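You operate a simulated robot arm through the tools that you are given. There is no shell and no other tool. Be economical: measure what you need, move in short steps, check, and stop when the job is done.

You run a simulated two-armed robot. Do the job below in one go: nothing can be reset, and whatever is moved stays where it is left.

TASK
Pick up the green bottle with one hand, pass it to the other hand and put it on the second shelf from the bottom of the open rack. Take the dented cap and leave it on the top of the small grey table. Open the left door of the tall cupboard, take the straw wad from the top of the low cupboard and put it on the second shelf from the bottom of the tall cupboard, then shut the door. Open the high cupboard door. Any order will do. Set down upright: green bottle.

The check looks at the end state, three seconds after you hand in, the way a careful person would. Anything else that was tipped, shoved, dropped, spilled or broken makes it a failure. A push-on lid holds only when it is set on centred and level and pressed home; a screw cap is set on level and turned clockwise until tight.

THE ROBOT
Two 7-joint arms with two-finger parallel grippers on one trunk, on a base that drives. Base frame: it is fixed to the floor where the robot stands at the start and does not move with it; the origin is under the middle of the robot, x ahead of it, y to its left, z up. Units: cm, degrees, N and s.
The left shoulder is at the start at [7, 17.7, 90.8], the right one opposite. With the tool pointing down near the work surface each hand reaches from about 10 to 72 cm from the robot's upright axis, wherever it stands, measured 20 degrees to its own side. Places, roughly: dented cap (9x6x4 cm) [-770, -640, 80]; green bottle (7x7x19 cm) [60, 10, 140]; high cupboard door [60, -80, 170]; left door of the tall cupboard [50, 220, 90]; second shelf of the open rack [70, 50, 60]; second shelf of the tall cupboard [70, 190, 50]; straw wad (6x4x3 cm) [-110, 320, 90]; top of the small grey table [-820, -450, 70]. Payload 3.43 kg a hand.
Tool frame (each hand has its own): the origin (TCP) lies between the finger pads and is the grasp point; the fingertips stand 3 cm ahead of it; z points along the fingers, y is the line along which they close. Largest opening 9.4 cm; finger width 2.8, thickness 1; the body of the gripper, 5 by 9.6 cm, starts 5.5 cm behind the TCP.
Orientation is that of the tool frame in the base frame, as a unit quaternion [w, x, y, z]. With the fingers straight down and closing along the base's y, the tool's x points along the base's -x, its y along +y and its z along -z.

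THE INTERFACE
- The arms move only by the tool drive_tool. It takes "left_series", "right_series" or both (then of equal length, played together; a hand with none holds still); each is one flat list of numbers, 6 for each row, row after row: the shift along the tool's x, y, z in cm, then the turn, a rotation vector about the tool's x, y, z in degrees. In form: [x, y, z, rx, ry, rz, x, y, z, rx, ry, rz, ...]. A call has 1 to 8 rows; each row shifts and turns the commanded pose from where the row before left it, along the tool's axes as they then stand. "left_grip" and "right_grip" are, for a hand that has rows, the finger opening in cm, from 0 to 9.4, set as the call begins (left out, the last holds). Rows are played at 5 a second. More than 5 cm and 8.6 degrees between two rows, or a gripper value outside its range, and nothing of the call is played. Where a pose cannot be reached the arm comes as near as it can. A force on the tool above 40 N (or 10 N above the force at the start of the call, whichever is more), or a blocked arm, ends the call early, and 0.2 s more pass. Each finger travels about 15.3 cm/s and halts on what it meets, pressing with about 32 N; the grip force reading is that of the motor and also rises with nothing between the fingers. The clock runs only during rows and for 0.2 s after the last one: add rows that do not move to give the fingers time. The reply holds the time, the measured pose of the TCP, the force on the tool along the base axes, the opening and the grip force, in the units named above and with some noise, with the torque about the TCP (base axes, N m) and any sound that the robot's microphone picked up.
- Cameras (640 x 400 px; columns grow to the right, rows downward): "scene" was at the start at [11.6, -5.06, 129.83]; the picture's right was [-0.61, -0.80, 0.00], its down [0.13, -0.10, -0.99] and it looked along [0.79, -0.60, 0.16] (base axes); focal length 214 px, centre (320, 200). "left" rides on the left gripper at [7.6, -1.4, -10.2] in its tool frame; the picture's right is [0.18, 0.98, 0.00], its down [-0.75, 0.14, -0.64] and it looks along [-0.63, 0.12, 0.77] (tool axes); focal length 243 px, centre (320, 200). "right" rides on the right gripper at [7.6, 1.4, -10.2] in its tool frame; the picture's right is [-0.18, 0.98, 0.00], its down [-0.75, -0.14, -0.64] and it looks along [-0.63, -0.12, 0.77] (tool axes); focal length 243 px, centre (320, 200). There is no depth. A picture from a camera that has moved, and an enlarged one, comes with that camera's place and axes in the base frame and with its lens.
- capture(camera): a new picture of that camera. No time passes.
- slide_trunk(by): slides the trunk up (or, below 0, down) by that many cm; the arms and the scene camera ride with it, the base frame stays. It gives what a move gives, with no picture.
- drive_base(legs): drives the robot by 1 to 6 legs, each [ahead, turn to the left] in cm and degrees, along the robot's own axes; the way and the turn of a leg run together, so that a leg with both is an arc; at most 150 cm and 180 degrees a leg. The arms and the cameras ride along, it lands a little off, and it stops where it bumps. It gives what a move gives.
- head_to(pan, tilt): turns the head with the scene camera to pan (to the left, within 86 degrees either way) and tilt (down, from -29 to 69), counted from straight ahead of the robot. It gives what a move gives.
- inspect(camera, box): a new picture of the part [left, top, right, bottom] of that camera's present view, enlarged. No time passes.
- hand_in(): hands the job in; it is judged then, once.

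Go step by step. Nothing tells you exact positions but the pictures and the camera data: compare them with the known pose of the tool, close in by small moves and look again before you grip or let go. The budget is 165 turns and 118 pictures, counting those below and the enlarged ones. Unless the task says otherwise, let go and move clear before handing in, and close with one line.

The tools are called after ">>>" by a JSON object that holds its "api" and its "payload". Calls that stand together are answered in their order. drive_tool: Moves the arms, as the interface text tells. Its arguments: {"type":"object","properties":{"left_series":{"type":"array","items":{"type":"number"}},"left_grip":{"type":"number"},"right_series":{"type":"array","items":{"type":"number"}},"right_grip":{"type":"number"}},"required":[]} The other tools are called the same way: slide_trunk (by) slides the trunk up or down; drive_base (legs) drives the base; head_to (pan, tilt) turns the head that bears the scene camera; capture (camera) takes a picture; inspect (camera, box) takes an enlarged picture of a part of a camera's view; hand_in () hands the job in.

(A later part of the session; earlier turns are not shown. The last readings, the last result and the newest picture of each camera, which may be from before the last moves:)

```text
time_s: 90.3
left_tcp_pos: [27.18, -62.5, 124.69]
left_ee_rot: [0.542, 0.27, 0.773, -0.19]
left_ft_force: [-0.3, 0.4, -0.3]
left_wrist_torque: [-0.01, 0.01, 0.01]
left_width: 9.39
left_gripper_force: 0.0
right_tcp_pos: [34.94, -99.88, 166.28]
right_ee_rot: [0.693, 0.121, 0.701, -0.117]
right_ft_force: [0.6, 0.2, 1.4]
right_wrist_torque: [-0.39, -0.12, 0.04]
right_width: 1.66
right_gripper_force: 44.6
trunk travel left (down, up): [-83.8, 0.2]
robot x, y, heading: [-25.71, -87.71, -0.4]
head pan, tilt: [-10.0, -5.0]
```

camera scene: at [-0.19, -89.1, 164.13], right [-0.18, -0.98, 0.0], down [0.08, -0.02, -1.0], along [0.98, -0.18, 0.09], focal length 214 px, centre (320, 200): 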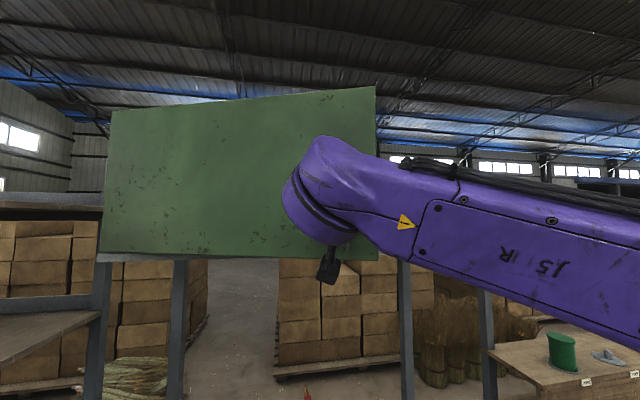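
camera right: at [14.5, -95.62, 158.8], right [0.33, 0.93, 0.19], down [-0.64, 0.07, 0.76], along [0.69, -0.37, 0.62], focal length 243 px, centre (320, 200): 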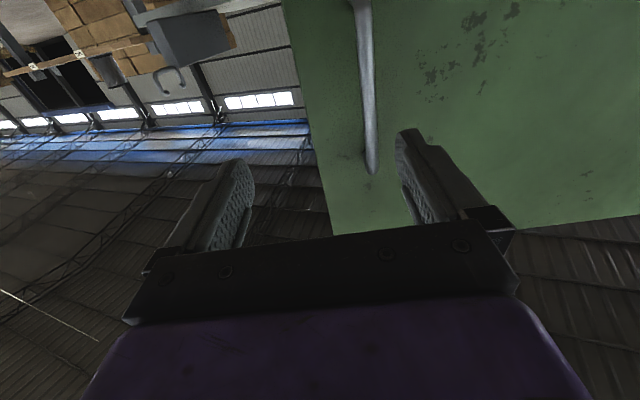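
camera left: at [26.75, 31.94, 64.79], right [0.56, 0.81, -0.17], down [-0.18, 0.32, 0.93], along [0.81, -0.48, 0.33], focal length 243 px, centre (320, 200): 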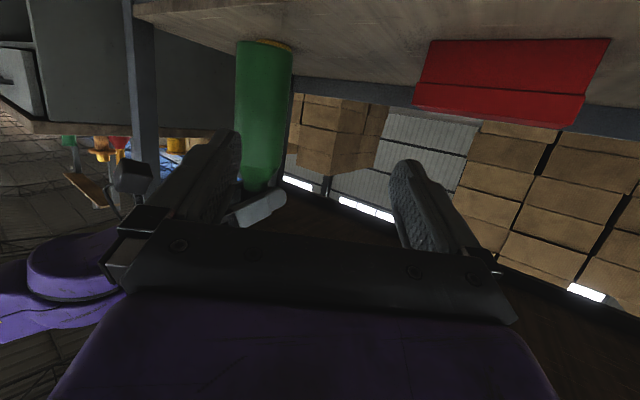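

>>> {"api": "drive_tool", "payload": {"right_series": [0, 0.41, -3.85, 4, 0, 0, 0, 0.41, -3.85, 4, 0, 0, 0, 0.41, -3.85, 4, 0, 0, 0, 0.41, -3.85, 4, 0, 0, 0, 0.41, -3.85, 4, 0, 0]}}

>>> {"api": "capture", "payload": {"camera": "scene"}}

```text
time_s: 91.5
left_tcp_pos: [27.24, -62.4, 124.6]
left_ee_rot: [0.542, 0.269, 0.773, -0.19]
left_ft_force: [-0.6, 0.3, -0.8]
left_wrist_torque: [-0.02, 0.0, -0.01]
left_width: 9.4
left_gripper_force: 0.2
right_tcp_pos: [18.93, -89.13, 166.23]
right_ee_rot: [0.659, 0.241, 0.672, -0.237]
right_ft_force: [-4.0, -2.7, -21.0]
right_wrist_torque: [0.21, -0.02, -0.09]
right_width: 1.63
right_gripper_force: 45.0
trunk travel left (down, up): [-83.8, 0.2]
robot x, y, heading: [-25.8, -87.76, -0.1]
head pan, tilt: [-10.0, -5.0]
```

```text
61 pictures are left
camera scene: at [-12.41, -89.19, 164.15], right [-0.18, -0.98, 0.0], down [0.09, -0.02, -1.0], along [0.98, -0.18, 0.09], focal length 214 px, centre (320, 200)
```

scene: 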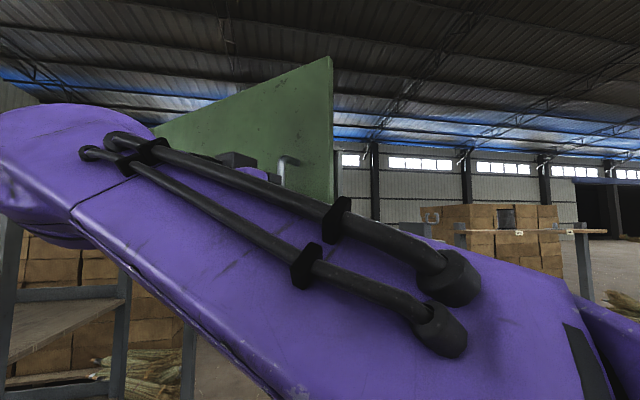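

The door is at about 40° and my arm is now close to my head. I'll release the bar, drop the hand below the door, and come up on its inner side to sweep it further.

>>> {"api": "drive_tool", "payload": {"right_series": [0, 0, 0, 0, 0, 0, 0, 0, 0, 0, 0, 0, 0, 0, -2.5, 0, 0, 0, 0, 0, -2.5, 0, 0, 0, 5, 0, 0, 0, 0, 0, 5, 0, 0, 0, 0, 0, 5, 0, 0, 0, 0, 0, 5, 0, 0, 0, 0, 0], "right_grip": 9}}

>>> {"api": "drive_tool", "payload": {"right_series": [5, 0, 0, -7, 0, 0, 0, -3, 2.5, -8, 0, 0, 0, -3, 2.5, -8, 0, 0, 0, -4, 2, -8, 0, 0, 0, -4, 2, -8, 0, 0, 0, -3, 3, 0, 0, 0, 0, 0, 4, 0, 0, 0, 0, 0, 4, 0, 0, 0], "right_grip": 0}}

>>> {"api": "capture", "payload": {"camera": "scene"}}

```text
time_s: 93.3
left_tcp_pos: [27.26, -62.46, 124.65]
left_ee_rot: [0.542, 0.268, 0.774, -0.188]
left_ft_force: [0.5, 0.6, -0.3]
left_wrist_torque: [-0.01, -0.05, -0.03]
left_width: 9.4
left_gripper_force: 0.0
right_tcp_pos: [14.73, -85.97, 146.54]
right_ee_rot: [0.661, 0.24, 0.671, -0.236]
right_ft_force: [0.3, -0.3, 0.1]
right_wrist_torque: [-0.03, 0.01, -0.03]
right_width: 9.01
right_gripper_force: 0.1
trunk travel left (down, up): [-83.8, 0.2]
robot x, y, heading: [-25.97, -87.88, -0.5]
head pan, tilt: [-10.0, -5.0]
```

```text
time_s: 95.1
left_tcp_pos: [27.29, -62.52, 124.59]
left_ee_rot: [0.541, 0.268, 0.775, -0.188]
left_ft_force: [-0.2, -0.2, 0.0]
left_wrist_torque: [0.02, -0.02, 0.02]
left_width: 9.39
left_gripper_force: 0.1
right_tcp_pos: [29.63, -105.42, 141.2]
right_ee_rot: [0.703, 0.005, 0.711, 0.001]
right_ft_force: [-0.3, -0.1, 0.6]
right_wrist_torque: [0.0, -0.03, -0.01]
right_width: 0.0
right_gripper_force: 31.9
trunk travel left (down, up): [-83.8, 0.2]
robot x, y, heading: [-25.92, -87.77, -0.2]
head pan, tilt: [-10.0, -5.0]
```

```text
60 pictures are left
camera scene: at [-12.22, -89.28, 164.16], right [-0.18, -0.98, 0.0], down [0.08, -0.02, -1.0], along [0.98, -0.18, 0.09], focal length 214 px, centre (320, 200)
```

scene: 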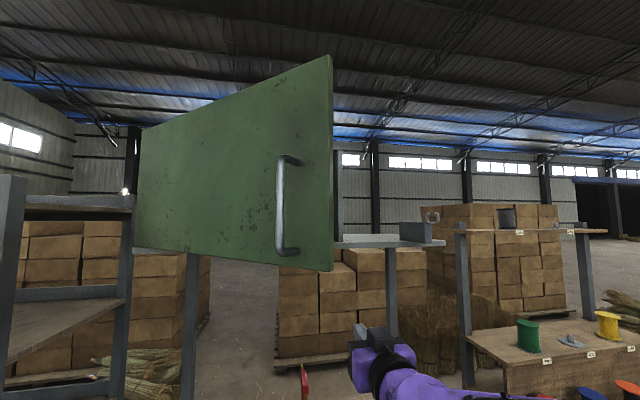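

The hand is below and to the right of the door. I'll move forward and up on the inner side.

>>> {"api": "drive_tool", "payload": {"right_series": [0, 0, 4, 0, 0, 0, 0, 0, 4, 0, 0, 0, -4.4, 0, 0, 0, 0, 0, -4.4, 0, 0, 0, 0, 0, -4.4, 0, 0, 0, 0, 0, -4.4, 0, 0, 0, 0, 0, -4.4, 0, 0, 0, 0, 0]}}

>>> {"api": "drive_base", "payload": {"legs": [[0, 18]]}}

>>> {"api": "capture", "payload": {"camera": "scene"}}

```text
time_s: 96.7
left_tcp_pos: [27.13, -62.51, 124.61]
left_ee_rot: [0.542, 0.27, 0.773, -0.189]
left_ft_force: [0.2, 0.3, 0.4]
left_wrist_torque: [-0.02, -0.02, 0.02]
left_width: 9.39
left_gripper_force: 0.0
right_tcp_pos: [37.59, -105.53, 163.23]
right_ee_rot: [0.703, 0.006, 0.711, 0.001]
right_ft_force: [-0.2, -0.3, 0.8]
right_wrist_torque: [0.04, 0.01, -0.01]
right_width: 0.03
right_gripper_force: 31.8
trunk travel left (down, up): [-83.8, 0.2]
robot x, y, heading: [-26.27, -87.74, -0.4]
head pan, tilt: [-10.0, -5.0]
```

```text
time_s: 98.1
left_tcp_pos: [16.75, -47.38, 124.6]
left_ee_rot: [0.564, 0.144, 0.806, -0.102]
left_ft_force: [0.0, -0.2, -0.4]
left_wrist_torque: [0.01, 0.02, 0.0]
left_width: 9.39
left_gripper_force: 0.0
right_tcp_pos: [40.07, -85.25, 163.08]
right_ee_rot: [0.695, -0.105, 0.703, 0.11]
right_ft_force: [-0.5, -0.3, -0.4]
right_wrist_torque: [0.02, -0.03, 0.0]
right_width: 0.0
right_gripper_force: 32.3
trunk travel left (down, up): [-83.8, 0.2]
robot x, y, heading: [-25.99, -87.94, 17.8]
head pan, tilt: [-10.0, -5.0]
```

```text
59 pictures are left
camera scene: at [-12.54, -85.08, 164.18], right [0.13, -0.99, 0.0], down [0.09, 0.01, -1.0], along [0.99, 0.13, 0.09], focal length 214 px, centre (320, 200)
```

scene: 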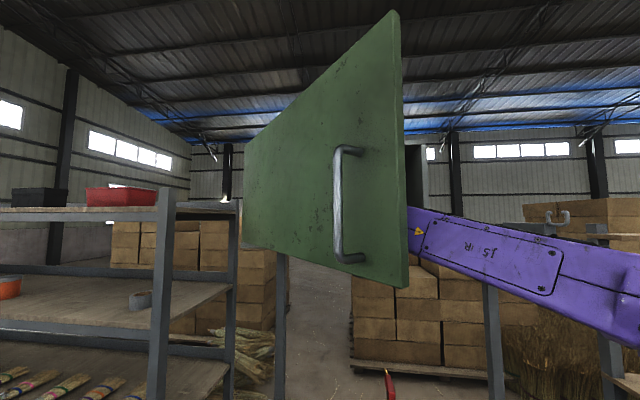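

The hand is pushing the inner side of the door. I'll continue turning left in steps.

>>> {"api": "drive_base", "payload": {"legs": [[0, 14]]}}

>>> {"api": "capture", "payload": {"camera": "scene"}}

```text
time_s: 99.3
left_tcp_pos: [5.7, -38.32, 124.6]
left_ee_rot: [0.572, 0.044, 0.818, -0.032]
left_ft_force: [0.5, 0.0, 0.0]
left_wrist_torque: [0.02, 0.02, 0.04]
left_width: 9.39
left_gripper_force: 0.1
right_tcp_pos: [37.41, -69.22, 162.97]
right_ee_rot: [0.676, -0.19, 0.685, 0.194]
right_ft_force: [0.5, -0.1, -0.2]
right_wrist_torque: [0.01, -0.02, -0.01]
right_width: 0.04
right_gripper_force: 32.1
trunk travel left (down, up): [-83.8, 0.2]
robot x, y, heading: [-25.76, -87.5, 31.5]
head pan, tilt: [-10.0, -5.0]
```

```text
58 pictures are left
camera scene: at [-13.57, -81.87, 164.18], right [0.37, -0.93, 0.0], down [0.08, 0.03, -1.0], along [0.93, 0.37, 0.09], focal length 214 px, centre (320, 200)
```

scene: 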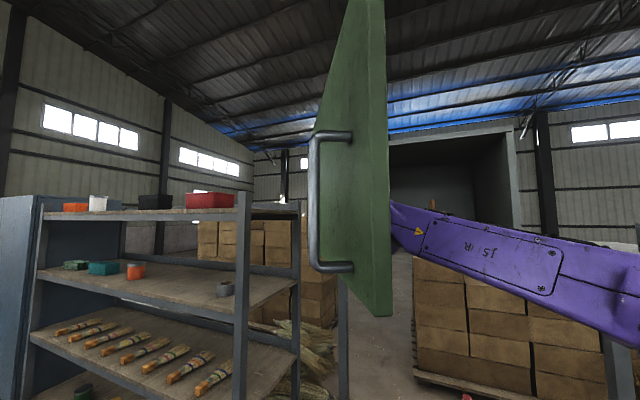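

>>> {"api": "drive_base", "payload": {"legs": [[0, 14]]}}

>>> {"api": "capture", "payload": {"camera": "scene"}}

```text
time_s: 100.6
left_tcp_pos: [-6.98, -32.08, 124.75]
left_ee_rot: [0.572, -0.055, 0.818, 0.037]
left_ft_force: [0.3, 0.3, 0.7]
left_wrist_torque: [0.01, 0.02, -0.03]
left_width: 9.41
left_gripper_force: 0.1
right_tcp_pos: [31.32, -54.46, 163.01]
right_ee_rot: [0.647, -0.272, 0.657, 0.276]
right_ft_force: [0.3, 0.3, -0.5]
right_wrist_torque: [0.02, -0.03, 0.0]
right_width: 0.0
right_gripper_force: 32.2
trunk travel left (down, up): [-83.8, 0.2]
robot x, y, heading: [-25.76, -87.97, 45.5]
head pan, tilt: [-10.0, -5.0]
```

```text
57 pictures are left
camera scene: at [-15.23, -79.08, 164.17], right [0.58, -0.81, 0.0], down [0.07, 0.05, -1.0], along [0.81, 0.58, 0.09], focal length 214 px, centre (320, 200)
```

scene: 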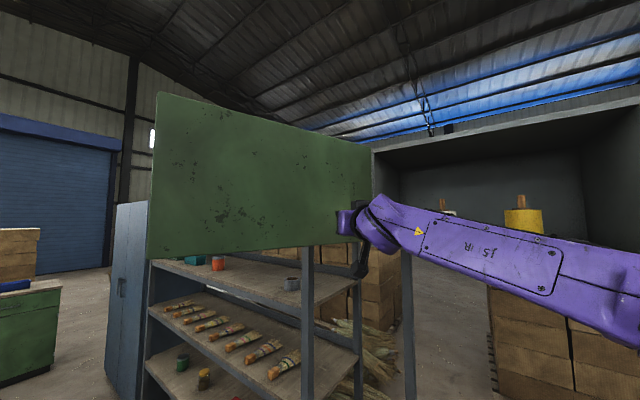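

The door is open past 85°. I'll lower the right hand clear of it and check that it has stopped moving.

>>> {"api": "drive_tool", "payload": {"right_series": [0, -2, 0, 0, 0, 0, 5, -1, 0, 0, 0, 0, 5, 0, 0, 0, 0, 0, 5, 0, 0, 0, 0, 0, 5, 0, 0, 0, 0, 0, 5, 0, 0, 0, 0, 0, 5, 0, 0, 0, 0, 0, 5, 0, 0, 0, 0, 0]}}

>>> {"api": "capture", "payload": {"camera": "scene"}}

```text
refused: row 2 steps farther than a row can; nothing moved
```

```text
56 pictures are left
camera scene: at [-15.23, -79.08, 164.17], right [0.58, -0.81, 0.0], down [0.07, 0.05, -1.0], along [0.81, 0.58, 0.09], focal length 214 px, centre (320, 200)
```

scene: 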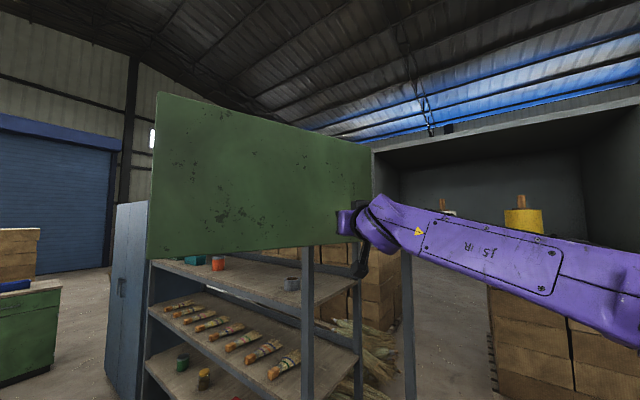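

>>> {"api": "drive_tool", "payload": {"right_series": [0, -3, 0, 0, 0, 0, 4.9, 0, 0, 0, 0, 0, 4.9, 0, 0, 0, 0, 0, 4.9, 0, 0, 0, 0, 0, 4.9, 0, 0, 0, 0, 0, 4.9, 0, 0, 0, 0, 0, 4.9, 0, 0, 0, 0, 0, 4.9, 0, 0, 0, 0, 0]}}

>>> {"api": "slide_trunk", "payload": {"by": -30}}

>>> {"api": "head_to", "payload": {"pan": -10, "tilt": -15}}

>>> {"api": "capture", "payload": {"camera": "scene"}}

```text
time_s: 102.4
left_tcp_pos: [-7.19, -31.99, 124.53]
left_ee_rot: [0.572, -0.057, 0.818, 0.038]
left_ft_force: [0.5, 0.2, -0.5]
left_wrist_torque: [0.04, 0.01, 0.01]
left_width: 9.4
left_gripper_force: 0.0
right_tcp_pos: [32.89, -56.59, 128.55]
right_ee_rot: [0.647, -0.272, 0.656, 0.276]
right_ft_force: [-0.3, -0.3, -0.3]
right_wrist_torque: [0.01, -0.04, 0.02]
right_width: 0.0
right_gripper_force: 31.8
trunk travel left (down, up): [-83.8, 0.2]
robot x, y, heading: [-26.13, -87.67, 45.6]
head pan, tilt: [-10.0, -5.0]
```

```text
time_s: 105.4
left_tcp_pos: [-7.18, -32.16, 94.71]
left_ee_rot: [0.573, -0.055, 0.817, 0.037]
left_ft_force: [-0.5, -0.1, -0.2]
left_wrist_torque: [0.01, 0.0, 0.01]
left_width: 9.39
left_gripper_force: 0.0
right_tcp_pos: [32.65, -56.68, 98.62]
right_ee_rot: [0.647, -0.272, 0.657, 0.275]
right_ft_force: [0.2, 0.0, -0.8]
right_wrist_torque: [-0.03, 0.02, 0.02]
right_width: 0.0
right_gripper_force: 31.2
trunk travel left (down, up): [-53.8, 30.2]
robot x, y, heading: [-25.68, -87.79, 45.6]
head pan, tilt: [-10.0, -5.0]
```

```text
time_s: 106.1
left_tcp_pos: [-7.2, -32.08, 94.64]
left_ee_rot: [0.573, -0.054, 0.817, 0.036]
left_ft_force: [-0.4, 0.3, -0.2]
left_wrist_torque: [0.0, -0.01, 0.0]
left_width: 9.4
left_gripper_force: 0.1
right_tcp_pos: [32.83, -56.68, 98.68]
right_ee_rot: [0.647, -0.272, 0.657, 0.275]
right_ft_force: [-0.3, -0.7, 0.8]
right_wrist_torque: [-0.01, 0.0, -0.03]
right_width: 0.0
right_gripper_force: 32.4
trunk travel left (down, up): [-53.8, 30.2]
robot x, y, heading: [-26.02, -87.55, 45.7]
head pan, tilt: [-10.0, -15.0]
```

```text
55 pictures are left
camera scene: at [-16.0, -79.43, 135.65], right [0.58, -0.81, 0.0], down [0.21, 0.15, -0.97], along [0.79, 0.56, 0.26], focal length 214 px, centre (320, 200)
```

scene: 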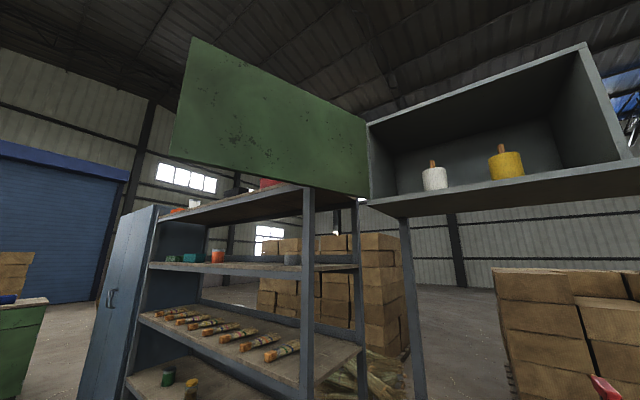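

The high cupboard is open and the door is at rest. Next is the tall cupboard: I'll raise the trunk a little, turn to face +y and drive along the aisle.

>>> {"api": "slide_trunk", "payload": {"by": 20}}

>>> {"api": "drive_base", "payload": {"legs": [[0, 44.4], [150, 0]]}}

>>> {"api": "head_to", "payload": {"pan": -15, "tilt": 10}}

>>> {"api": "capture", "payload": {"camera": "scene"}}

```text
time_s: 108.2
left_tcp_pos: [-7.17, -32.08, 114.7]
left_ee_rot: [0.572, -0.055, 0.817, 0.037]
left_ft_force: [-0.4, 0.0, -0.6]
left_wrist_torque: [0.01, -0.01, 0.0]
left_width: 9.42
left_gripper_force: 0.1
right_tcp_pos: [32.84, -56.79, 118.64]
right_ee_rot: [0.647, -0.272, 0.657, 0.275]
right_ft_force: [0.3, -0.3, 0.8]
right_wrist_torque: [-0.02, 0.02, -0.02]
right_width: 0.02
right_gripper_force: 32.2
trunk travel left (down, up): [-73.8, 10.2]
robot x, y, heading: [-25.68, -87.87, 45.6]
head pan, tilt: [-10.0, -15.0]
```

```text
time_s: 117.7
left_tcp_pos: [-49.55, 115.94, 114.66]
left_ee_rot: [0.517, -0.357, 0.738, 0.248]
left_ft_force: [-0.7, 0.0, -0.4]
left_wrist_torque: [-0.01, 0.02, -0.04]
left_width: 9.41
left_gripper_force: 0.0
right_tcp_pos: [-3.64, 125.93, 118.73]
right_ee_rot: [0.498, -0.498, 0.507, 0.497]
right_ft_force: [-0.1, -0.5, -0.2]
right_wrist_torque: [0.01, 0.01, -0.01]
right_width: 0.0
right_gripper_force: 31.9
trunk travel left (down, up): [-73.8, 10.2]
robot x, y, heading: [-24.39, 62.84, 89.1]
head pan, tilt: [-10.0, -15.0]
```

```text
time_s: 118.6
left_tcp_pos: [-49.59, 116.0, 114.67]
left_ee_rot: [0.517, -0.356, 0.738, 0.248]
left_ft_force: [0.2, 0.2, -0.6]
left_wrist_torque: [0.0, 0.07, -0.01]
left_width: 9.41
left_gripper_force: 0.0
right_tcp_pos: [-3.63, 126.02, 118.6]
right_ee_rot: [0.498, -0.497, 0.508, 0.496]
right_ft_force: [0.7, -0.2, 0.7]
right_wrist_torque: [0.01, 0.03, 0.01]
right_width: 0.02
right_gripper_force: 31.9
trunk travel left (down, up): [-73.8, 10.2]
robot x, y, heading: [-24.67, 62.95, 89.5]
head pan, tilt: [-15.0, 10.0]
```

```text
54 pictures are left
camera scene: at [-22.18, 76.9, 151.82], right [0.96, -0.27, 0.0], down [-0.05, -0.17, -0.98], along [0.27, 0.95, -0.17], focal length 214 px, centre (320, 200)
```

scene: 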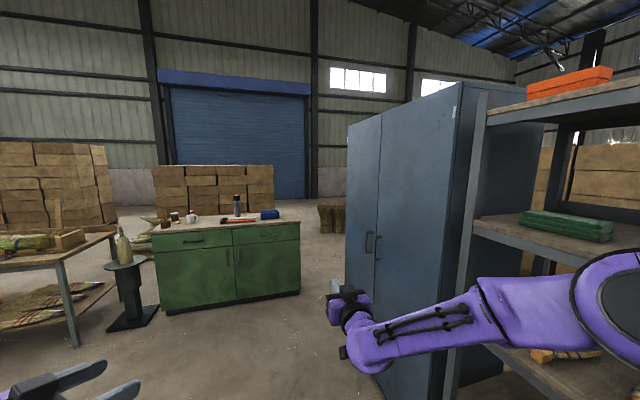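

The tall cupboard's front is near x≈48 for y from 138 to 241, and its door split is at y≈190. The left door's handle is near (45, 197, 101). I'll drive up and face it with some stand-off.

>>> {"api": "drive_base", "payload": {"legs": [[0, 8], [149, 0], [0, -97.5]]}}

>>> {"api": "slide_trunk", "payload": {"by": -17}}

>>> {"api": "head_to", "payload": {"pan": -5, "tilt": 15}}

>>> {"api": "capture", "payload": {"camera": "scene"}}

```text
time_s: 130.7
left_tcp_pos: [8.44, 237.16, 114.68]
left_ee_rot: [0.543, 0.259, 0.778, -0.183]
left_ft_force: [0.6, -0.6, 0.2]
left_wrist_torque: [-0.03, 0.01, -0.02]
left_width: 9.39
left_gripper_force: 0.1
right_tcp_pos: [19.68, 191.44, 118.74]
right_ee_rot: [0.703, -0.004, 0.711, 0.01]
right_ft_force: [-0.5, -0.2, -0.8]
right_wrist_torque: [0.02, 0.02, 0.03]
right_width: 0.0
right_gripper_force: 31.9
trunk travel left (down, up): [-73.8, 10.2]
robot x, y, heading: [-43.94, 210.91, 1.2]
head pan, tilt: [-15.0, 10.0]
```

```text
time_s: 132.6
left_tcp_pos: [8.39, 237.05, 97.62]
left_ee_rot: [0.543, 0.259, 0.777, -0.183]
left_ft_force: [-0.3, 0.0, -0.5]
left_wrist_torque: [0.0, -0.01, -0.04]
left_width: 9.41
left_gripper_force: 0.0
right_tcp_pos: [19.75, 191.55, 101.67]
right_ee_rot: [0.704, -0.003, 0.711, 0.009]
right_ft_force: [-0.1, -0.3, -0.1]
right_wrist_torque: [-0.03, -0.01, 0.05]
right_width: 0.0
right_gripper_force: 32.0
trunk travel left (down, up): [-56.8, 27.2]
robot x, y, heading: [-43.74, 210.58, 1.0]
head pan, tilt: [-15.0, 10.0]
```

```text
time_s: 133.3
left_tcp_pos: [8.44, 237.19, 97.61]
left_ee_rot: [0.543, 0.259, 0.777, -0.183]
left_ft_force: [-0.4, 0.3, 0.8]
left_wrist_torque: [0.0, -0.01, -0.02]
left_width: 9.39
left_gripper_force: 0.1
right_tcp_pos: [19.64, 191.57, 101.68]
right_ee_rot: [0.703, -0.002, 0.711, 0.009]
right_ft_force: [0.3, -0.4, 0.7]
right_wrist_torque: [-0.01, 0.01, -0.05]
right_width: 0.02
right_gripper_force: 32.0
trunk travel left (down, up): [-56.8, 27.2]
robot x, y, heading: [-43.91, 210.54, 1.3]
head pan, tilt: [-5.0, 15.0]
```

```text
53 pictures are left
camera scene: at [-29.75, 210.16, 134.0], right [-0.07, -1.0, 0.0], down [-0.26, 0.02, -0.97], along [0.96, -0.07, -0.26], focal length 214 px, centre (320, 200)
```

scene: 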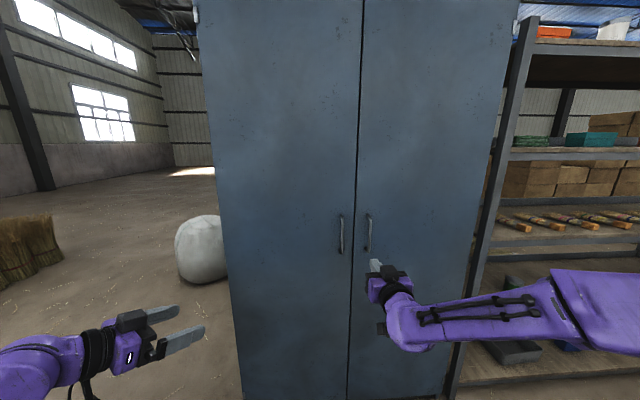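

The left handle is at about (45, 196.7, 100). I'll align the open right hand, then drive in.

>>> {"api": "drive_tool", "payload": {"right_series": [1.7, 4, 0, 0, 0, 0, 0, 1.1, 0, 0, 0, 0, 0, 0, 0, 0, 0, 0], "right_grip": 7.6}}

>>> {"api": "drive_base", "payload": {"legs": [[15, -1]]}}

>>> {"api": "capture", "payload": {"camera": "right"}}

```text
time_s: 134.1
left_tcp_pos: [8.59, 237.29, 97.63]
left_ee_rot: [0.544, 0.259, 0.777, -0.183]
left_ft_force: [-0.2, -0.1, -0.6]
left_wrist_torque: [0.0, -0.02, 0.03]
left_width: 9.38
left_gripper_force: 0.1
right_tcp_pos: [19.65, 196.72, 99.99]
right_ee_rot: [0.703, -0.002, 0.711, 0.008]
right_ft_force: [0.8, 0.5, -0.4]
right_wrist_torque: [-0.01, 0.01, -0.05]
right_width: 7.58
right_gripper_force: 0.0
trunk travel left (down, up): [-56.8, 27.2]
robot x, y, heading: [-43.92, 210.76, 1.4]
head pan, tilt: [-5.0, 15.0]
```

```text
time_s: 135.5
left_tcp_pos: [24.08, 236.54, 97.67]
left_ee_rot: [0.541, 0.266, 0.776, -0.187]
left_ft_force: [-0.3, -0.7, 0.3]
left_wrist_torque: [0.03, 0.03, -0.02]
left_width: 9.41
left_gripper_force: 0.1
right_tcp_pos: [34.65, 195.71, 99.92]
right_ee_rot: [0.703, 0.004, 0.712, 0.003]
right_ft_force: [0.0, -0.8, 0.3]
right_wrist_torque: [0.01, 0.0, -0.02]
right_width: 7.61
right_gripper_force: 0.1
trunk travel left (down, up): [-56.8, 27.2]
robot x, y, heading: [-28.62, 210.94, 0.1]
head pan, tilt: [-5.0, 15.0]
```

```text
52 pictures are left
camera right: at [24.18, 197.14, 92.39], right [0.0, 0.98, 0.19], down [-0.63, -0.15, 0.76], along [0.77, -0.12, 0.62], focal length 243 px, centre (320, 200)
```

right: 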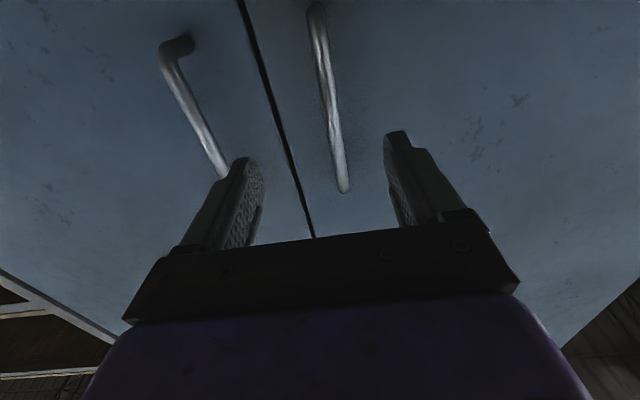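

The bar is at y≈196.9. I'll shift 1.2 cm across, move in and close.

>>> {"api": "drive_tool", "payload": {"right_series": [0, 1.2, 0, 0, 0, 0, 0, 0, 4.4, 0, 0, 0, 0, 0, 4.4, 0, 0, 0, 0, 0, 0, 0, 0, 0]}}

>>> {"api": "drive_tool", "payload": {"right_series": [0, 0, 0, 0, 0, 0, 0, 0, 0, 0, 0, 0, 0, 0, 0, 0, 0, 0, 0, 0, 0, 0, 0, 0], "right_grip": 0.5}}

>>> {"api": "capture", "payload": {"camera": "right"}}

```text
time_s: 136.5
left_tcp_pos: [24.05, 236.42, 97.59]
left_ee_rot: [0.543, 0.264, 0.775, -0.186]
left_ft_force: [-0.9, 0.1, 0.3]
left_wrist_torque: [0.01, -0.02, 0.01]
left_width: 9.42
left_gripper_force: 0.1
right_tcp_pos: [43.32, 196.8, 99.9]
right_ee_rot: [0.703, 0.003, 0.711, 0.003]
right_ft_force: [-0.3, 0.6, 0.0]
right_wrist_torque: [-0.01, -0.01, 0.01]
right_width: 7.6
right_gripper_force: 0.2
trunk travel left (down, up): [-56.8, 27.2]
robot x, y, heading: [-28.54, 210.82, -0.1]
head pan, tilt: [-5.0, 15.0]
```

```text
time_s: 137.5
left_tcp_pos: [24.14, 236.21, 97.76]
left_ee_rot: [0.542, 0.266, 0.775, -0.187]
left_ft_force: [-0.3, 0.4, 0.0]
left_wrist_torque: [-0.03, 0.01, 0.0]
left_width: 9.41
left_gripper_force: 0.1
right_tcp_pos: [43.34, 196.67, 99.74]
right_ee_rot: [0.703, 0.004, 0.711, 0.003]
right_ft_force: [-0.2, -6.0, -1.0]
right_wrist_torque: [-0.8, 0.2, 0.02]
right_width: 1.65
right_gripper_force: 45.6
trunk travel left (down, up): [-56.8, 27.2]
robot x, y, heading: [-28.89, 210.7, -0.1]
head pan, tilt: [-5.0, 15.0]
```

```text
51 pictures are left
camera right: at [32.94, 198.17, 92.28], right [0.0, 0.98, 0.19], down [-0.63, -0.15, 0.76], along [0.77, -0.12, 0.62], focal length 243 px, centre (320, 200)
```

right: 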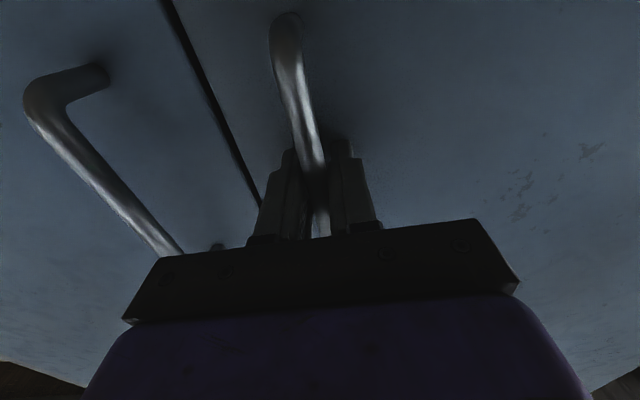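

The handle is gripped. I'll pull along the arc by 25°, about a hinge near (49, 241.5).

>>> {"api": "drive_tool", "payload": {"right_series": [0, 0.67, -3.89, 5, 0, 0, 0, 0.67, -3.89, 5, 0, 0, 0, 0.67, -3.89, 5, 0, 0, 0, 0.67, -3.89, 5, 0, 0, 0, 0.67, -3.89, 5, 0, 0]}}

```text
time_s: 138.4
left_tcp_pos: [23.95, 236.22, 97.66]
left_ee_rot: [0.542, 0.267, 0.775, -0.187]
left_ft_force: [0.2, 0.8, -0.1]
left_wrist_torque: [0.0, 0.03, -0.02]
left_width: 9.41
left_gripper_force: 0.1
right_tcp_pos: [31.58, 199.2, 99.88]
right_ee_rot: [0.694, 0.101, 0.707, -0.095]
right_ft_force: [-7.9, -18.7, -5.4]
right_wrist_torque: [-0.2, 0.89, 0.17]
right_width: 1.62
right_gripper_force: 45.1
trunk travel left (down, up): [-56.8, 27.2]
robot x, y, heading: [-28.92, 210.63, -0.5]
head pan, tilt: [-5.0, 15.0]
stopped in row 4 (right hand): the force on the tool passed its limit at 43 N (the readings are from after the stop); the commanded pose is now the measured one
```

There was lateral strain from a slight hinge misestimate. I'll continue with less sideways motion.

>>> {"api": "drive_tool", "payload": {"right_series": [0, -0.3, 0, 0, 0, 0, 0, 0.2, -3.9, 5, 0, 0, 0, 0.2, -3.9, 5, 0, 0, 0, 0.3, -3.9, 5, 0, 0]}}

>>> {"api": "capture", "payload": {"camera": "scene"}}

```text
time_s: 139.4
left_tcp_pos: [24.48, 236.79, 97.27]
left_ee_rot: [0.541, 0.264, 0.776, -0.189]
left_ft_force: [-0.5, 0.5, 0.5]
left_wrist_torque: [0.05, 0.02, -0.01]
left_width: 9.41
left_gripper_force: 0.1
right_tcp_pos: [21.46, 204.43, 99.94]
right_ee_rot: [0.673, 0.187, 0.691, -0.184]
right_ft_force: [12.9, 20.6, -28.5]
right_wrist_torque: [0.33, 0.29, -0.04]
right_width: 1.64
right_gripper_force: 44.9
trunk travel left (down, up): [-56.8, 27.2]
robot x, y, heading: [-28.82, 210.92, -0.0]
head pan, tilt: [-5.0, 15.0]
```

```text
50 pictures are left
camera scene: at [-14.05, 210.63, 133.9], right [-0.09, -1.0, 0.01], down [-0.26, 0.02, -0.96], along [0.96, -0.08, -0.26], focal length 214 px, centre (320, 200)
```

scene: 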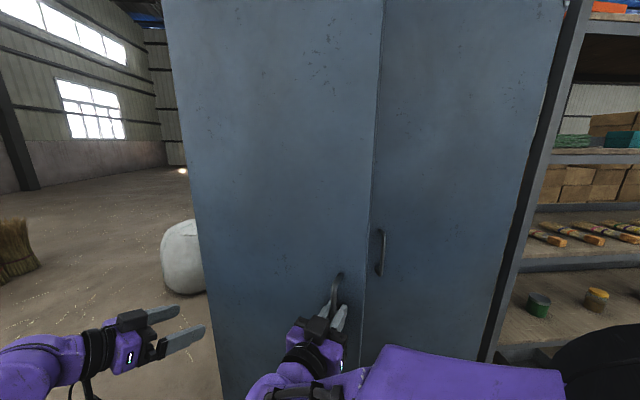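

The door is about 29° open. I'll release, back up for room, and look inside the gap.

>>> {"api": "drive_tool", "payload": {"right_series": [0, 0, 0, 0, 0, 0, 0, 0, 0, 0, 0, 0, 0, 0, -3, 0, 0, 0, 0, 0, -3, 0, 0, 0], "right_grip": 8}}

>>> {"api": "drive_base", "payload": {"legs": [[-25, 0]]}}

>>> {"api": "capture", "payload": {"camera": "scene"}}

```text
time_s: 140.4
left_tcp_pos: [23.96, 236.57, 97.73]
left_ee_rot: [0.542, 0.265, 0.775, -0.187]
left_ft_force: [-0.3, -0.1, 0.1]
left_wrist_torque: [0.01, -0.03, -0.02]
left_width: 9.44
left_gripper_force: 0.1
right_tcp_pos: [15.78, 207.41, 100.27]
right_ee_rot: [0.678, 0.186, 0.687, -0.185]
right_ft_force: [-0.5, 0.1, -0.1]
right_wrist_torque: [0.02, 0.03, -0.03]
right_width: 7.99
right_gripper_force: 0.2
trunk travel left (down, up): [-56.8, 27.2]
robot x, y, heading: [-28.34, 211.2, 0.0]
head pan, tilt: [-5.0, 15.0]
```

```text
time_s: 142.2
left_tcp_pos: [-1.07, 236.51, 97.77]
left_ee_rot: [0.542, 0.265, 0.775, -0.187]
left_ft_force: [-0.2, -0.7, 0.2]
left_wrist_torque: [-0.02, 0.01, 0.02]
left_width: 9.41
left_gripper_force: 0.0
right_tcp_pos: [-9.21, 207.29, 100.34]
right_ee_rot: [0.677, 0.187, 0.688, -0.183]
right_ft_force: [-0.1, -0.1, 0.1]
right_wrist_torque: [0.0, 0.01, 0.02]
right_width: 7.99
right_gripper_force: 0.2
trunk travel left (down, up): [-56.8, 27.2]
robot x, y, heading: [-53.96, 210.68, -0.0]
head pan, tilt: [-5.0, 15.0]
```

```text
49 pictures are left
camera scene: at [-39.77, 210.1, 134.01], right [-0.09, -1.0, 0.0], down [-0.26, 0.02, -0.97], along [0.96, -0.09, -0.26], focal length 214 px, centre (320, 200)
```

scene: 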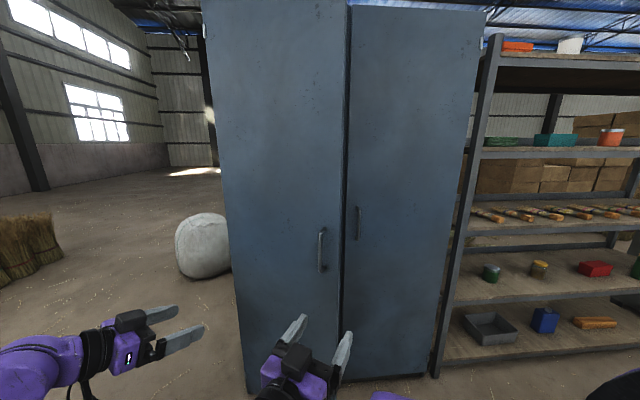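

The door is ajar by about 28°. I'll reorient the right hand, closed, and enter the gap to the right of the door edge to push it from inside.

>>> {"api": "drive_tool", "payload": {"right_series": [0, 0, 0, -8, 0, 0, 0, 0, 0, -8, 0, 0, 0, 0, 0, -8, 0, 0, 0, 0, 0, -8, 0, 0, 0, 0, 0, -8, 0, 0, 0, -3.68, 2.75, 0, 0, 0, 0, -3.68, 2.75, 0, 0, 0, 0, -3.68, 2.75, 0, 0, 0], "right_grip": 0}}

>>> {"api": "drive_tool", "payload": {"right_series": [0, -3.68, 2.75, 0, 0, 0, 0, -3.68, 2.75, 0, 0, 0, 0, -3.68, 2.75, 0, 0, 0]}}

>>> {"api": "drive_base", "payload": {"legs": [[19, 0]]}}

>>> {"api": "capture", "payload": {"camera": "scene"}}

```text
time_s: 144.0
left_tcp_pos: [-0.91, 236.41, 97.65]
left_ee_rot: [0.542, 0.265, 0.776, -0.186]
left_ft_force: [0.7, 0.8, -0.1]
left_wrist_torque: [-0.01, -0.03, -0.01]
left_width: 9.4
left_gripper_force: 0.0
right_tcp_pos: [0.85, 197.74, 100.03]
right_ee_rot: [0.7, -0.055, 0.71, 0.063]
right_ft_force: [0.7, 0.4, -0.8]
right_wrist_torque: [0.03, 0.03, 0.04]
right_width: 0.0
right_gripper_force: 32.0
trunk travel left (down, up): [-56.8, 27.2]
robot x, y, heading: [-53.87, 210.88, -0.3]
head pan, tilt: [-5.0, 15.0]
```

```text
time_s: 144.8
left_tcp_pos: [-1.0, 236.44, 97.61]
left_ee_rot: [0.542, 0.265, 0.776, -0.186]
left_ft_force: [-0.2, 0.2, 1.1]
left_wrist_torque: [0.0, 0.02, -0.01]
left_width: 9.39
left_gripper_force: 0.0
right_tcp_pos: [10.98, 188.17, 99.64]
right_ee_rot: [0.699, -0.055, 0.71, 0.063]
right_ft_force: [0.7, -0.3, 0.2]
right_wrist_torque: [-0.01, 0.02, 0.06]
right_width: 0.01
right_gripper_force: 31.9
trunk travel left (down, up): [-56.8, 27.2]
robot x, y, heading: [-53.99, 211.14, -0.2]
head pan, tilt: [-5.0, 15.0]
```

```text
time_s: 146.3
left_tcp_pos: [17.9, 236.34, 97.68]
left_ee_rot: [0.541, 0.266, 0.775, -0.188]
left_ft_force: [-0.2, -0.6, -0.1]
left_wrist_torque: [-0.02, 0.0, -0.01]
left_width: 9.41
left_gripper_force: 0.0
right_tcp_pos: [29.59, 188.19, 99.72]
right_ee_rot: [0.699, -0.055, 0.71, 0.063]
right_ft_force: [0.0, 0.1, 0.3]
right_wrist_torque: [0.01, 0.01, 0.03]
right_width: 0.0
right_gripper_force: 31.8
trunk travel left (down, up): [-56.8, 27.2]
robot x, y, heading: [-34.95, 210.42, -0.2]
head pan, tilt: [-5.0, 15.0]
```

```text
48 pictures are left
camera scene: at [-20.77, 210.0, 133.99], right [-0.09, -1.0, 0.0], down [-0.26, 0.02, -0.97], along [0.96, -0.09, -0.26], focal length 214 px, centre (320, 200)
```

scene: 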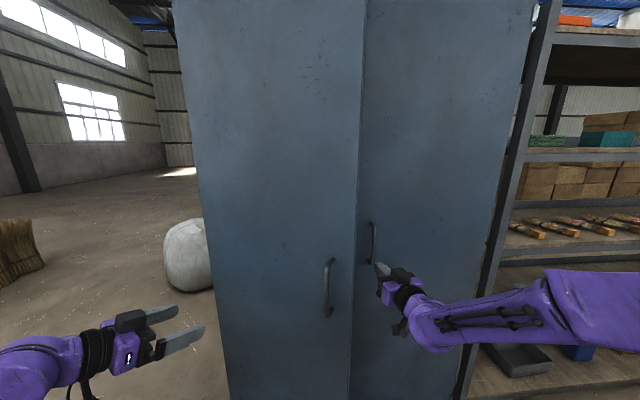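

The door is ajar and my hand is just right of its edge. I'll turn the base left to sweep it open.

>>> {"api": "drive_base", "payload": {"legs": [[0, 14]]}}

>>> {"api": "capture", "payload": {"camera": "scene"}}

```text
time_s: 147.6
left_tcp_pos: [9.96, 248.59, 97.52]
left_ee_rot: [0.561, 0.169, 0.801, -0.121]
left_ft_force: [-0.6, 0.4, -0.4]
left_wrist_torque: [-0.02, 0.01, -0.02]
left_width: 9.43
left_gripper_force: 0.1
right_tcp_pos: [33.15, 204.8, 99.71]
right_ee_rot: [0.687, -0.141, 0.698, 0.147]
right_ft_force: [0.4, -0.2, 0.0]
right_wrist_torque: [0.02, 0.0, -0.03]
right_width: 0.0
right_gripper_force: 32.2
trunk travel left (down, up): [-56.8, 27.2]
robot x, y, heading: [-34.68, 210.67, 14.1]
head pan, tilt: [-5.0, 15.0]
```

```text
47 pictures are left
camera scene: at [-21.09, 213.76, 133.99], right [0.15, -0.99, 0.0], down [-0.26, -0.04, -0.97], along [0.95, 0.15, -0.26], focal length 214 px, centre (320, 200)
```

scene: 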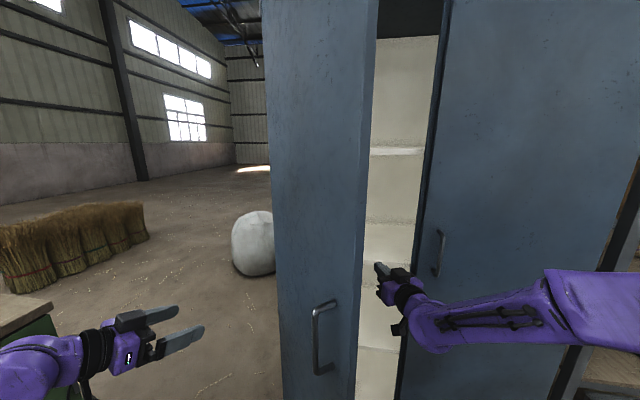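

>>> {"api": "drive_base", "payload": {"legs": [[0, 15]]}}

>>> {"api": "capture", "payload": {"camera": "scene"}}

```text
time_s: 148.9
left_tcp_pos: [-1.32, 258.99, 97.71]
left_ee_rot: [0.572, 0.061, 0.817, -0.043]
left_ft_force: [-0.4, 1.0, -0.7]
left_wrist_torque: [0.0, 0.02, -0.01]
left_width: 9.42
left_gripper_force: 0.1
right_tcp_pos: [32.31, 222.6, 99.75]
right_ee_rot: [0.662, -0.232, 0.672, 0.237]
right_ft_force: [-0.1, -0.4, -0.5]
right_wrist_torque: [-0.03, 0.01, 0.0]
right_width: 0.02
right_gripper_force: 32.2
trunk travel left (down, up): [-56.8, 27.2]
robot x, y, heading: [-34.88, 210.66, 29.1]
head pan, tilt: [-5.0, 15.0]
```

```text
46 pictures are left
camera scene: at [-22.28, 217.11, 134.0], right [0.41, -0.91, 0.0], down [-0.24, -0.11, -0.97], along [0.88, 0.39, -0.26], focal length 214 px, centre (320, 200)
```

scene: 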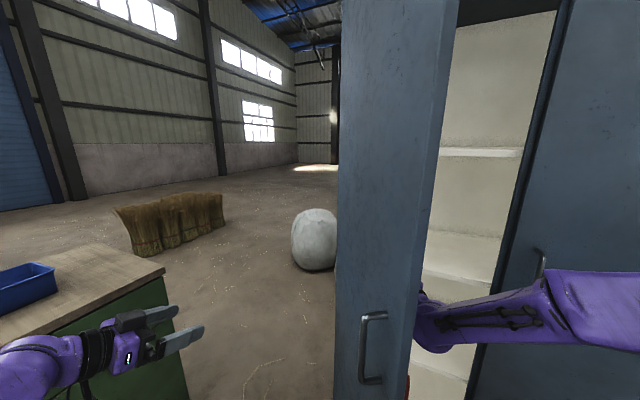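

>>> {"api": "drive_base", "payload": {"legs": [[0, 14]]}}

>>> {"api": "capture", "payload": {"camera": "scene"}}

```text
time_s: 150.1
left_tcp_pos: [-14.15, 265.75, 97.67]
left_ee_rot: [0.573, -0.039, 0.818, 0.027]
left_ft_force: [-1.0, 0.4, 0.7]
left_wrist_torque: [0.01, 0.0, 0.02]
left_width: 9.41
left_gripper_force: 0.1
right_tcp_pos: [27.47, 238.75, 99.67]
right_ee_rot: [0.628, -0.313, 0.639, 0.316]
right_ft_force: [0.0, 0.7, -0.2]
right_wrist_torque: [0.01, -0.02, -0.02]
right_width: 0.0
right_gripper_force: 32.1
trunk travel left (down, up): [-56.8, 27.2]
robot x, y, heading: [-35.08, 210.47, 43.0]
head pan, tilt: [-5.0, 15.0]
```

```text
45 pictures are left
camera scene: at [-24.18, 220.21, 133.98], right [0.62, -0.79, 0.0], down [-0.2, -0.16, -0.97], along [0.76, 0.6, -0.26], focal length 214 px, centre (320, 200)
```

scene: 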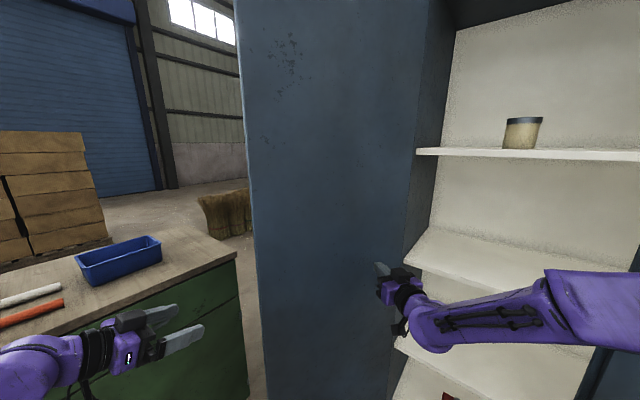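

The door is wide open and I can see the shelves, with the second from the bottom at about z≈56. Next I'll fetch the straw wad: back away, tuck the right arm pointing down, and level the left hand for a 45° grasp.

>>> {"api": "drive_base", "payload": {"legs": [[-50, 0], [0, 47]]}}

>>> {"api": "drive_tool", "payload": {"right_series": [0, 0, -3, 0, 8.2, 0, 0, 0, -3, 0, 8.2, 0, 0, 0, -3, 0, 8.2, 0, 0, 0, -2, 0, 8.2, 0, 0, 0, 0, 0, 8.2, 0, 0, 0, 0, 0, 8.2, 0, 0, 0, 0, 0, 8.2, 0, 0, 0, 0, 0, 8.2, 0], "left_series": [0, 0, 0, -7, 0, -2.5, 0, 0, 0, -7, 0, -2.5, 0, 0, 0, -7, 0, -2.5, 0, 0, 0, -7, 0, -2.5, 0, 0, 0, -7, 0, -2.5, 0, 0, 0, 0, 8.3, 0, 0, 0, 0, 0, 8.3, 0, 0, 0, 0, 0, 8.3, 0]}}

>>> {"api": "drive_tool", "payload": {"right_series": [0, 0, 0, 0, 8.2, 0, 0, 0, 0, 0, 8.2, 0, 0, 0, 0, 0, 8.2, 0, 4, 0, 0, 0, 0, 0, 4, 0, 0, 0, 0, 0, 4, 0, 0, 0, 0, 0]}}

>>> {"api": "capture", "payload": {"camera": "scene"}}

```text
time_s: 155.2
left_tcp_pos: [-97.82, 229.06, 97.63]
left_ee_rot: [0.515, -0.362, 0.735, 0.253]
left_ft_force: [0.3, -0.1, -1.0]
left_wrist_torque: [-0.01, 0.01, 0.0]
left_width: 9.39
left_gripper_force: 0.0
right_tcp_pos: [-49.8, 241.17, 99.71]
right_ee_rot: [-0.449, 0.542, -0.461, -0.541]
right_ft_force: [0.0, 0.2, -0.1]
right_wrist_torque: [-0.03, 0.01, 0.0]
right_width: 0.01
right_gripper_force: 32.1
trunk travel left (down, up): [-56.8, 27.2]
robot x, y, heading: [-71.57, 176.34, 90.2]
head pan, tilt: [-5.0, 15.0]
```

```text
time_s: 157.0
left_tcp_pos: [-97.72, 229.14, 97.76]
left_ee_rot: [0.271, -0.65, 0.657, 0.271]
left_ft_force: [0.0, -0.5, -0.3]
left_wrist_torque: [0.03, 0.05, 0.0]
left_width: 9.38
left_gripper_force: 0.0
right_tcp_pos: [-47.98, 232.66, 101.62]
right_ee_rot: [-0.166, 0.727, -0.635, -0.199]
right_ft_force: [-0.4, 0.5, -0.4]
right_wrist_torque: [0.02, -0.01, -0.04]
right_width: 0.03
right_gripper_force: 32.0
right hand out of reach, approached as far as the arm can: row 3
trunk travel left (down, up): [-56.8, 27.2]
robot x, y, heading: [-71.79, 176.36, 90.2]
head pan, tilt: [-5.0, 15.0]
```

```text
time_s: 158.4
left_tcp_pos: [-97.58, 228.97, 97.83]
left_ee_rot: [0.272, -0.65, 0.655, 0.272]
left_ft_force: [0.1, -0.7, 0.5]
left_wrist_torque: [-0.01, 0.03, 0.01]
left_width: 9.4
left_gripper_force: 0.0
right_tcp_pos: [-46.62, 221.58, 96.66]
right_ee_rot: [-0.138, 0.735, -0.643, -0.166]
right_ft_force: [-0.6, 0.3, 0.1]
right_wrist_torque: [0.04, -0.02, -0.01]
right_width: 0.02
right_gripper_force: 31.8
right hand out of reach, approached as far as the arm can: row 2, 3
trunk travel left (down, up): [-56.8, 27.2]
robot x, y, heading: [-71.88, 176.43, 90.3]
head pan, tilt: [-5.0, 15.0]
```

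```text
44 pictures are left
camera scene: at [-71.09, 190.61, 134.01], right [1.0, -0.08, 0.0], down [-0.02, -0.26, -0.97], along [0.08, 0.96, -0.26], focal length 214 px, centre (320, 200)
```

scene: 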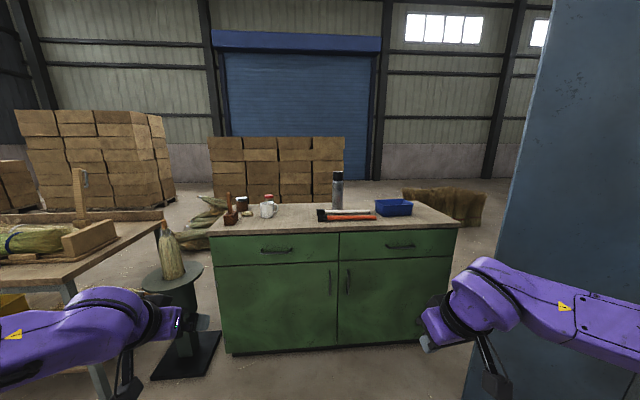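

The low green cupboard is ahead, and the wad should be at its left end. I'll enlarge that part.

>>> {"api": "inspect", "payload": {"camera": "scene", "box": [200, 180, 300, 240]}}

```text
6.40 times, centred on (250, 210) of scene
camera zoom: at [-71.09, 190.61, 134.01], right [1.0, -0.08, 0.0], down [-0.02, -0.26, -0.97], along [0.08, 0.96, -0.26], focal length 1373 px, centre (768, 136)
```

zoom: 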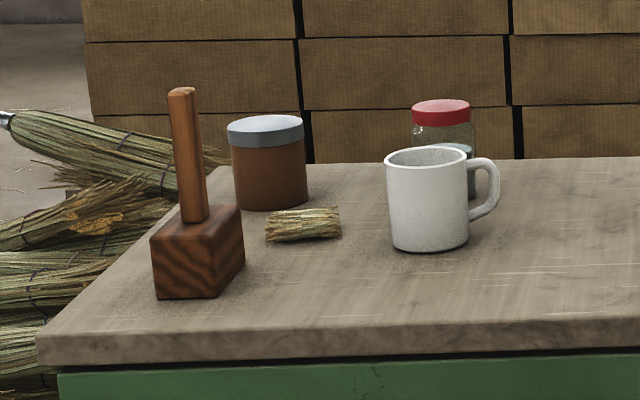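

The straw wad lies between the mallet, the jar and the mug, near (-107, 323, 88). I'll raise up, point the left hand straight down and drive in front.

>>> {"api": "slide_trunk", "payload": {"by": 27}}

>>> {"api": "drive_tool", "payload": {"left_series": [0, 0, 0, 0, 7.5, 0, 0, 0, 0, 0, 7.5, 0, 0, 0, 0, 0, 7.5, 0, 0, 0, 0, 0, 7.5, 0, 0, 0, 0, 0, 7.5, 0, 0, 0, 0, 0, 7.5, 0]}}

>>> {"api": "drive_base", "payload": {"legs": [[0, 10.5], [80, 0], [0, -10.8]]}}

>>> {"api": "capture", "payload": {"camera": "left"}}

```text
time_s: 161.2
left_tcp_pos: [-97.87, 229.05, 124.84]
left_ee_rot: [0.271, -0.65, 0.655, 0.272]
left_ft_force: [-0.4, -0.2, -0.2]
left_wrist_torque: [0.0, 0.02, -0.02]
left_width: 9.42
left_gripper_force: 0.0
right_tcp_pos: [-46.6, 221.79, 123.64]
right_ee_rot: [-0.137, 0.735, -0.643, -0.164]
right_ft_force: [0.4, -0.7, -0.7]
right_wrist_torque: [-0.01, -0.01, -0.01]
right_width: 0.0
right_gripper_force: 31.5
trunk travel left (down, up): [-83.8, 0.2]
robot x, y, heading: [-71.95, 175.89, 90.4]
head pan, tilt: [-5.0, 15.0]
```

```text
time_s: 162.6
left_tcp_pos: [-97.67, 229.19, 124.52]
left_ee_rot: [0.0, -0.705, 0.709, 0.001]
left_ft_force: [1.3, 1.1, 0.2]
left_wrist_torque: [0.02, 0.0, 0.01]
left_width: 9.41
left_gripper_force: 0.1
right_tcp_pos: [-46.61, 221.97, 123.61]
right_ee_rot: [-0.137, 0.736, -0.642, -0.165]
right_ft_force: [0.0, 0.4, -0.2]
right_wrist_torque: [-0.01, -0.05, 0.0]
right_width: 0.01
right_gripper_force: 32.0
trunk travel left (down, up): [-83.8, 0.2]
robot x, y, heading: [-71.81, 176.45, 90.2]
head pan, tilt: [-5.0, 15.0]
```

```text
time_s: 168.3
left_tcp_pos: [-112.26, 308.59, 124.76]
left_ee_rot: [0.0, -0.702, 0.713, 0.001]
left_ft_force: [0.0, -0.2, 0.4]
left_wrist_torque: [-0.04, -0.01, 0.0]
left_width: 9.39
left_gripper_force: 0.0
right_tcp_pos: [-61.07, 300.93, 123.67]
right_ee_rot: [-0.138, 0.733, -0.646, -0.164]
right_ft_force: [-0.3, 0.2, 0.7]
right_wrist_torque: [0.04, 0.02, 0.0]
right_width: 0.03
right_gripper_force: 32.1
trunk travel left (down, up): [-83.8, 0.2]
robot x, y, heading: [-86.74, 255.62, 89.8]
head pan, tilt: [-5.0, 15.0]
```

```text
42 pictures are left
camera left: at [-110.9, 300.91, 134.74], right [-0.99, -0.17, 0.0], down [-0.13, 0.75, 0.64], along [-0.11, 0.63, -0.76], focal length 243 px, centre (320, 200)
```

left: 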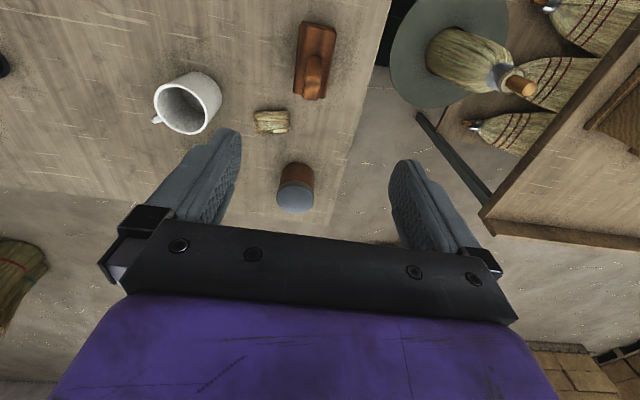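

The wad is at (-104.8, 320.7), about 7.1 cm long in x. I'll centre above it and come down to a look height.

>>> {"api": "drive_tool", "payload": {"left_series": [-4.03, -2.5, 0, 0, 0, 0, -4.03, -2.5, 0, 0, 0, 0, -4.03, -2.5, 0, 0, 0, 0, 0, 0, 5, 0, 0, 0, 0, 0, 5, 0, 0, 0, 0, 0, 5, 0, 0, 0, 0, 0, 5, 0, 0, 0], "left_grip": 9.4}}

>>> {"api": "capture", "payload": {"camera": "left"}}

```text
time_s: 169.9
left_tcp_pos: [-104.64, 320.72, 104.59]
left_ee_rot: [0.001, -0.702, 0.712, 0.002]
left_ft_force: [0.2, 0.4, 0.5]
left_wrist_torque: [-0.03, -0.01, -0.02]
left_width: 9.4
left_gripper_force: 0.0
right_tcp_pos: [-61.01, 300.97, 123.68]
right_ee_rot: [-0.138, 0.733, -0.646, -0.165]
right_ft_force: [-0.2, 0.4, -0.3]
right_wrist_torque: [-0.02, -0.06, 0.01]
right_width: 0.01
right_gripper_force: 32.2
trunk travel left (down, up): [-83.8, 0.2]
robot x, y, heading: [-86.83, 255.23, 89.6]
head pan, tilt: [-5.0, 15.0]
```

```text
41 pictures are left
camera left: at [-103.31, 312.98, 114.69], right [-0.99, -0.17, 0.0], down [-0.13, 0.75, 0.64], along [-0.11, 0.64, -0.76], focal length 243 px, centre (320, 200)
```

left: 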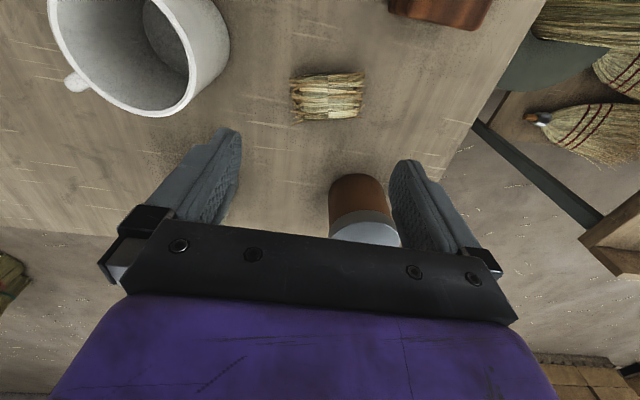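

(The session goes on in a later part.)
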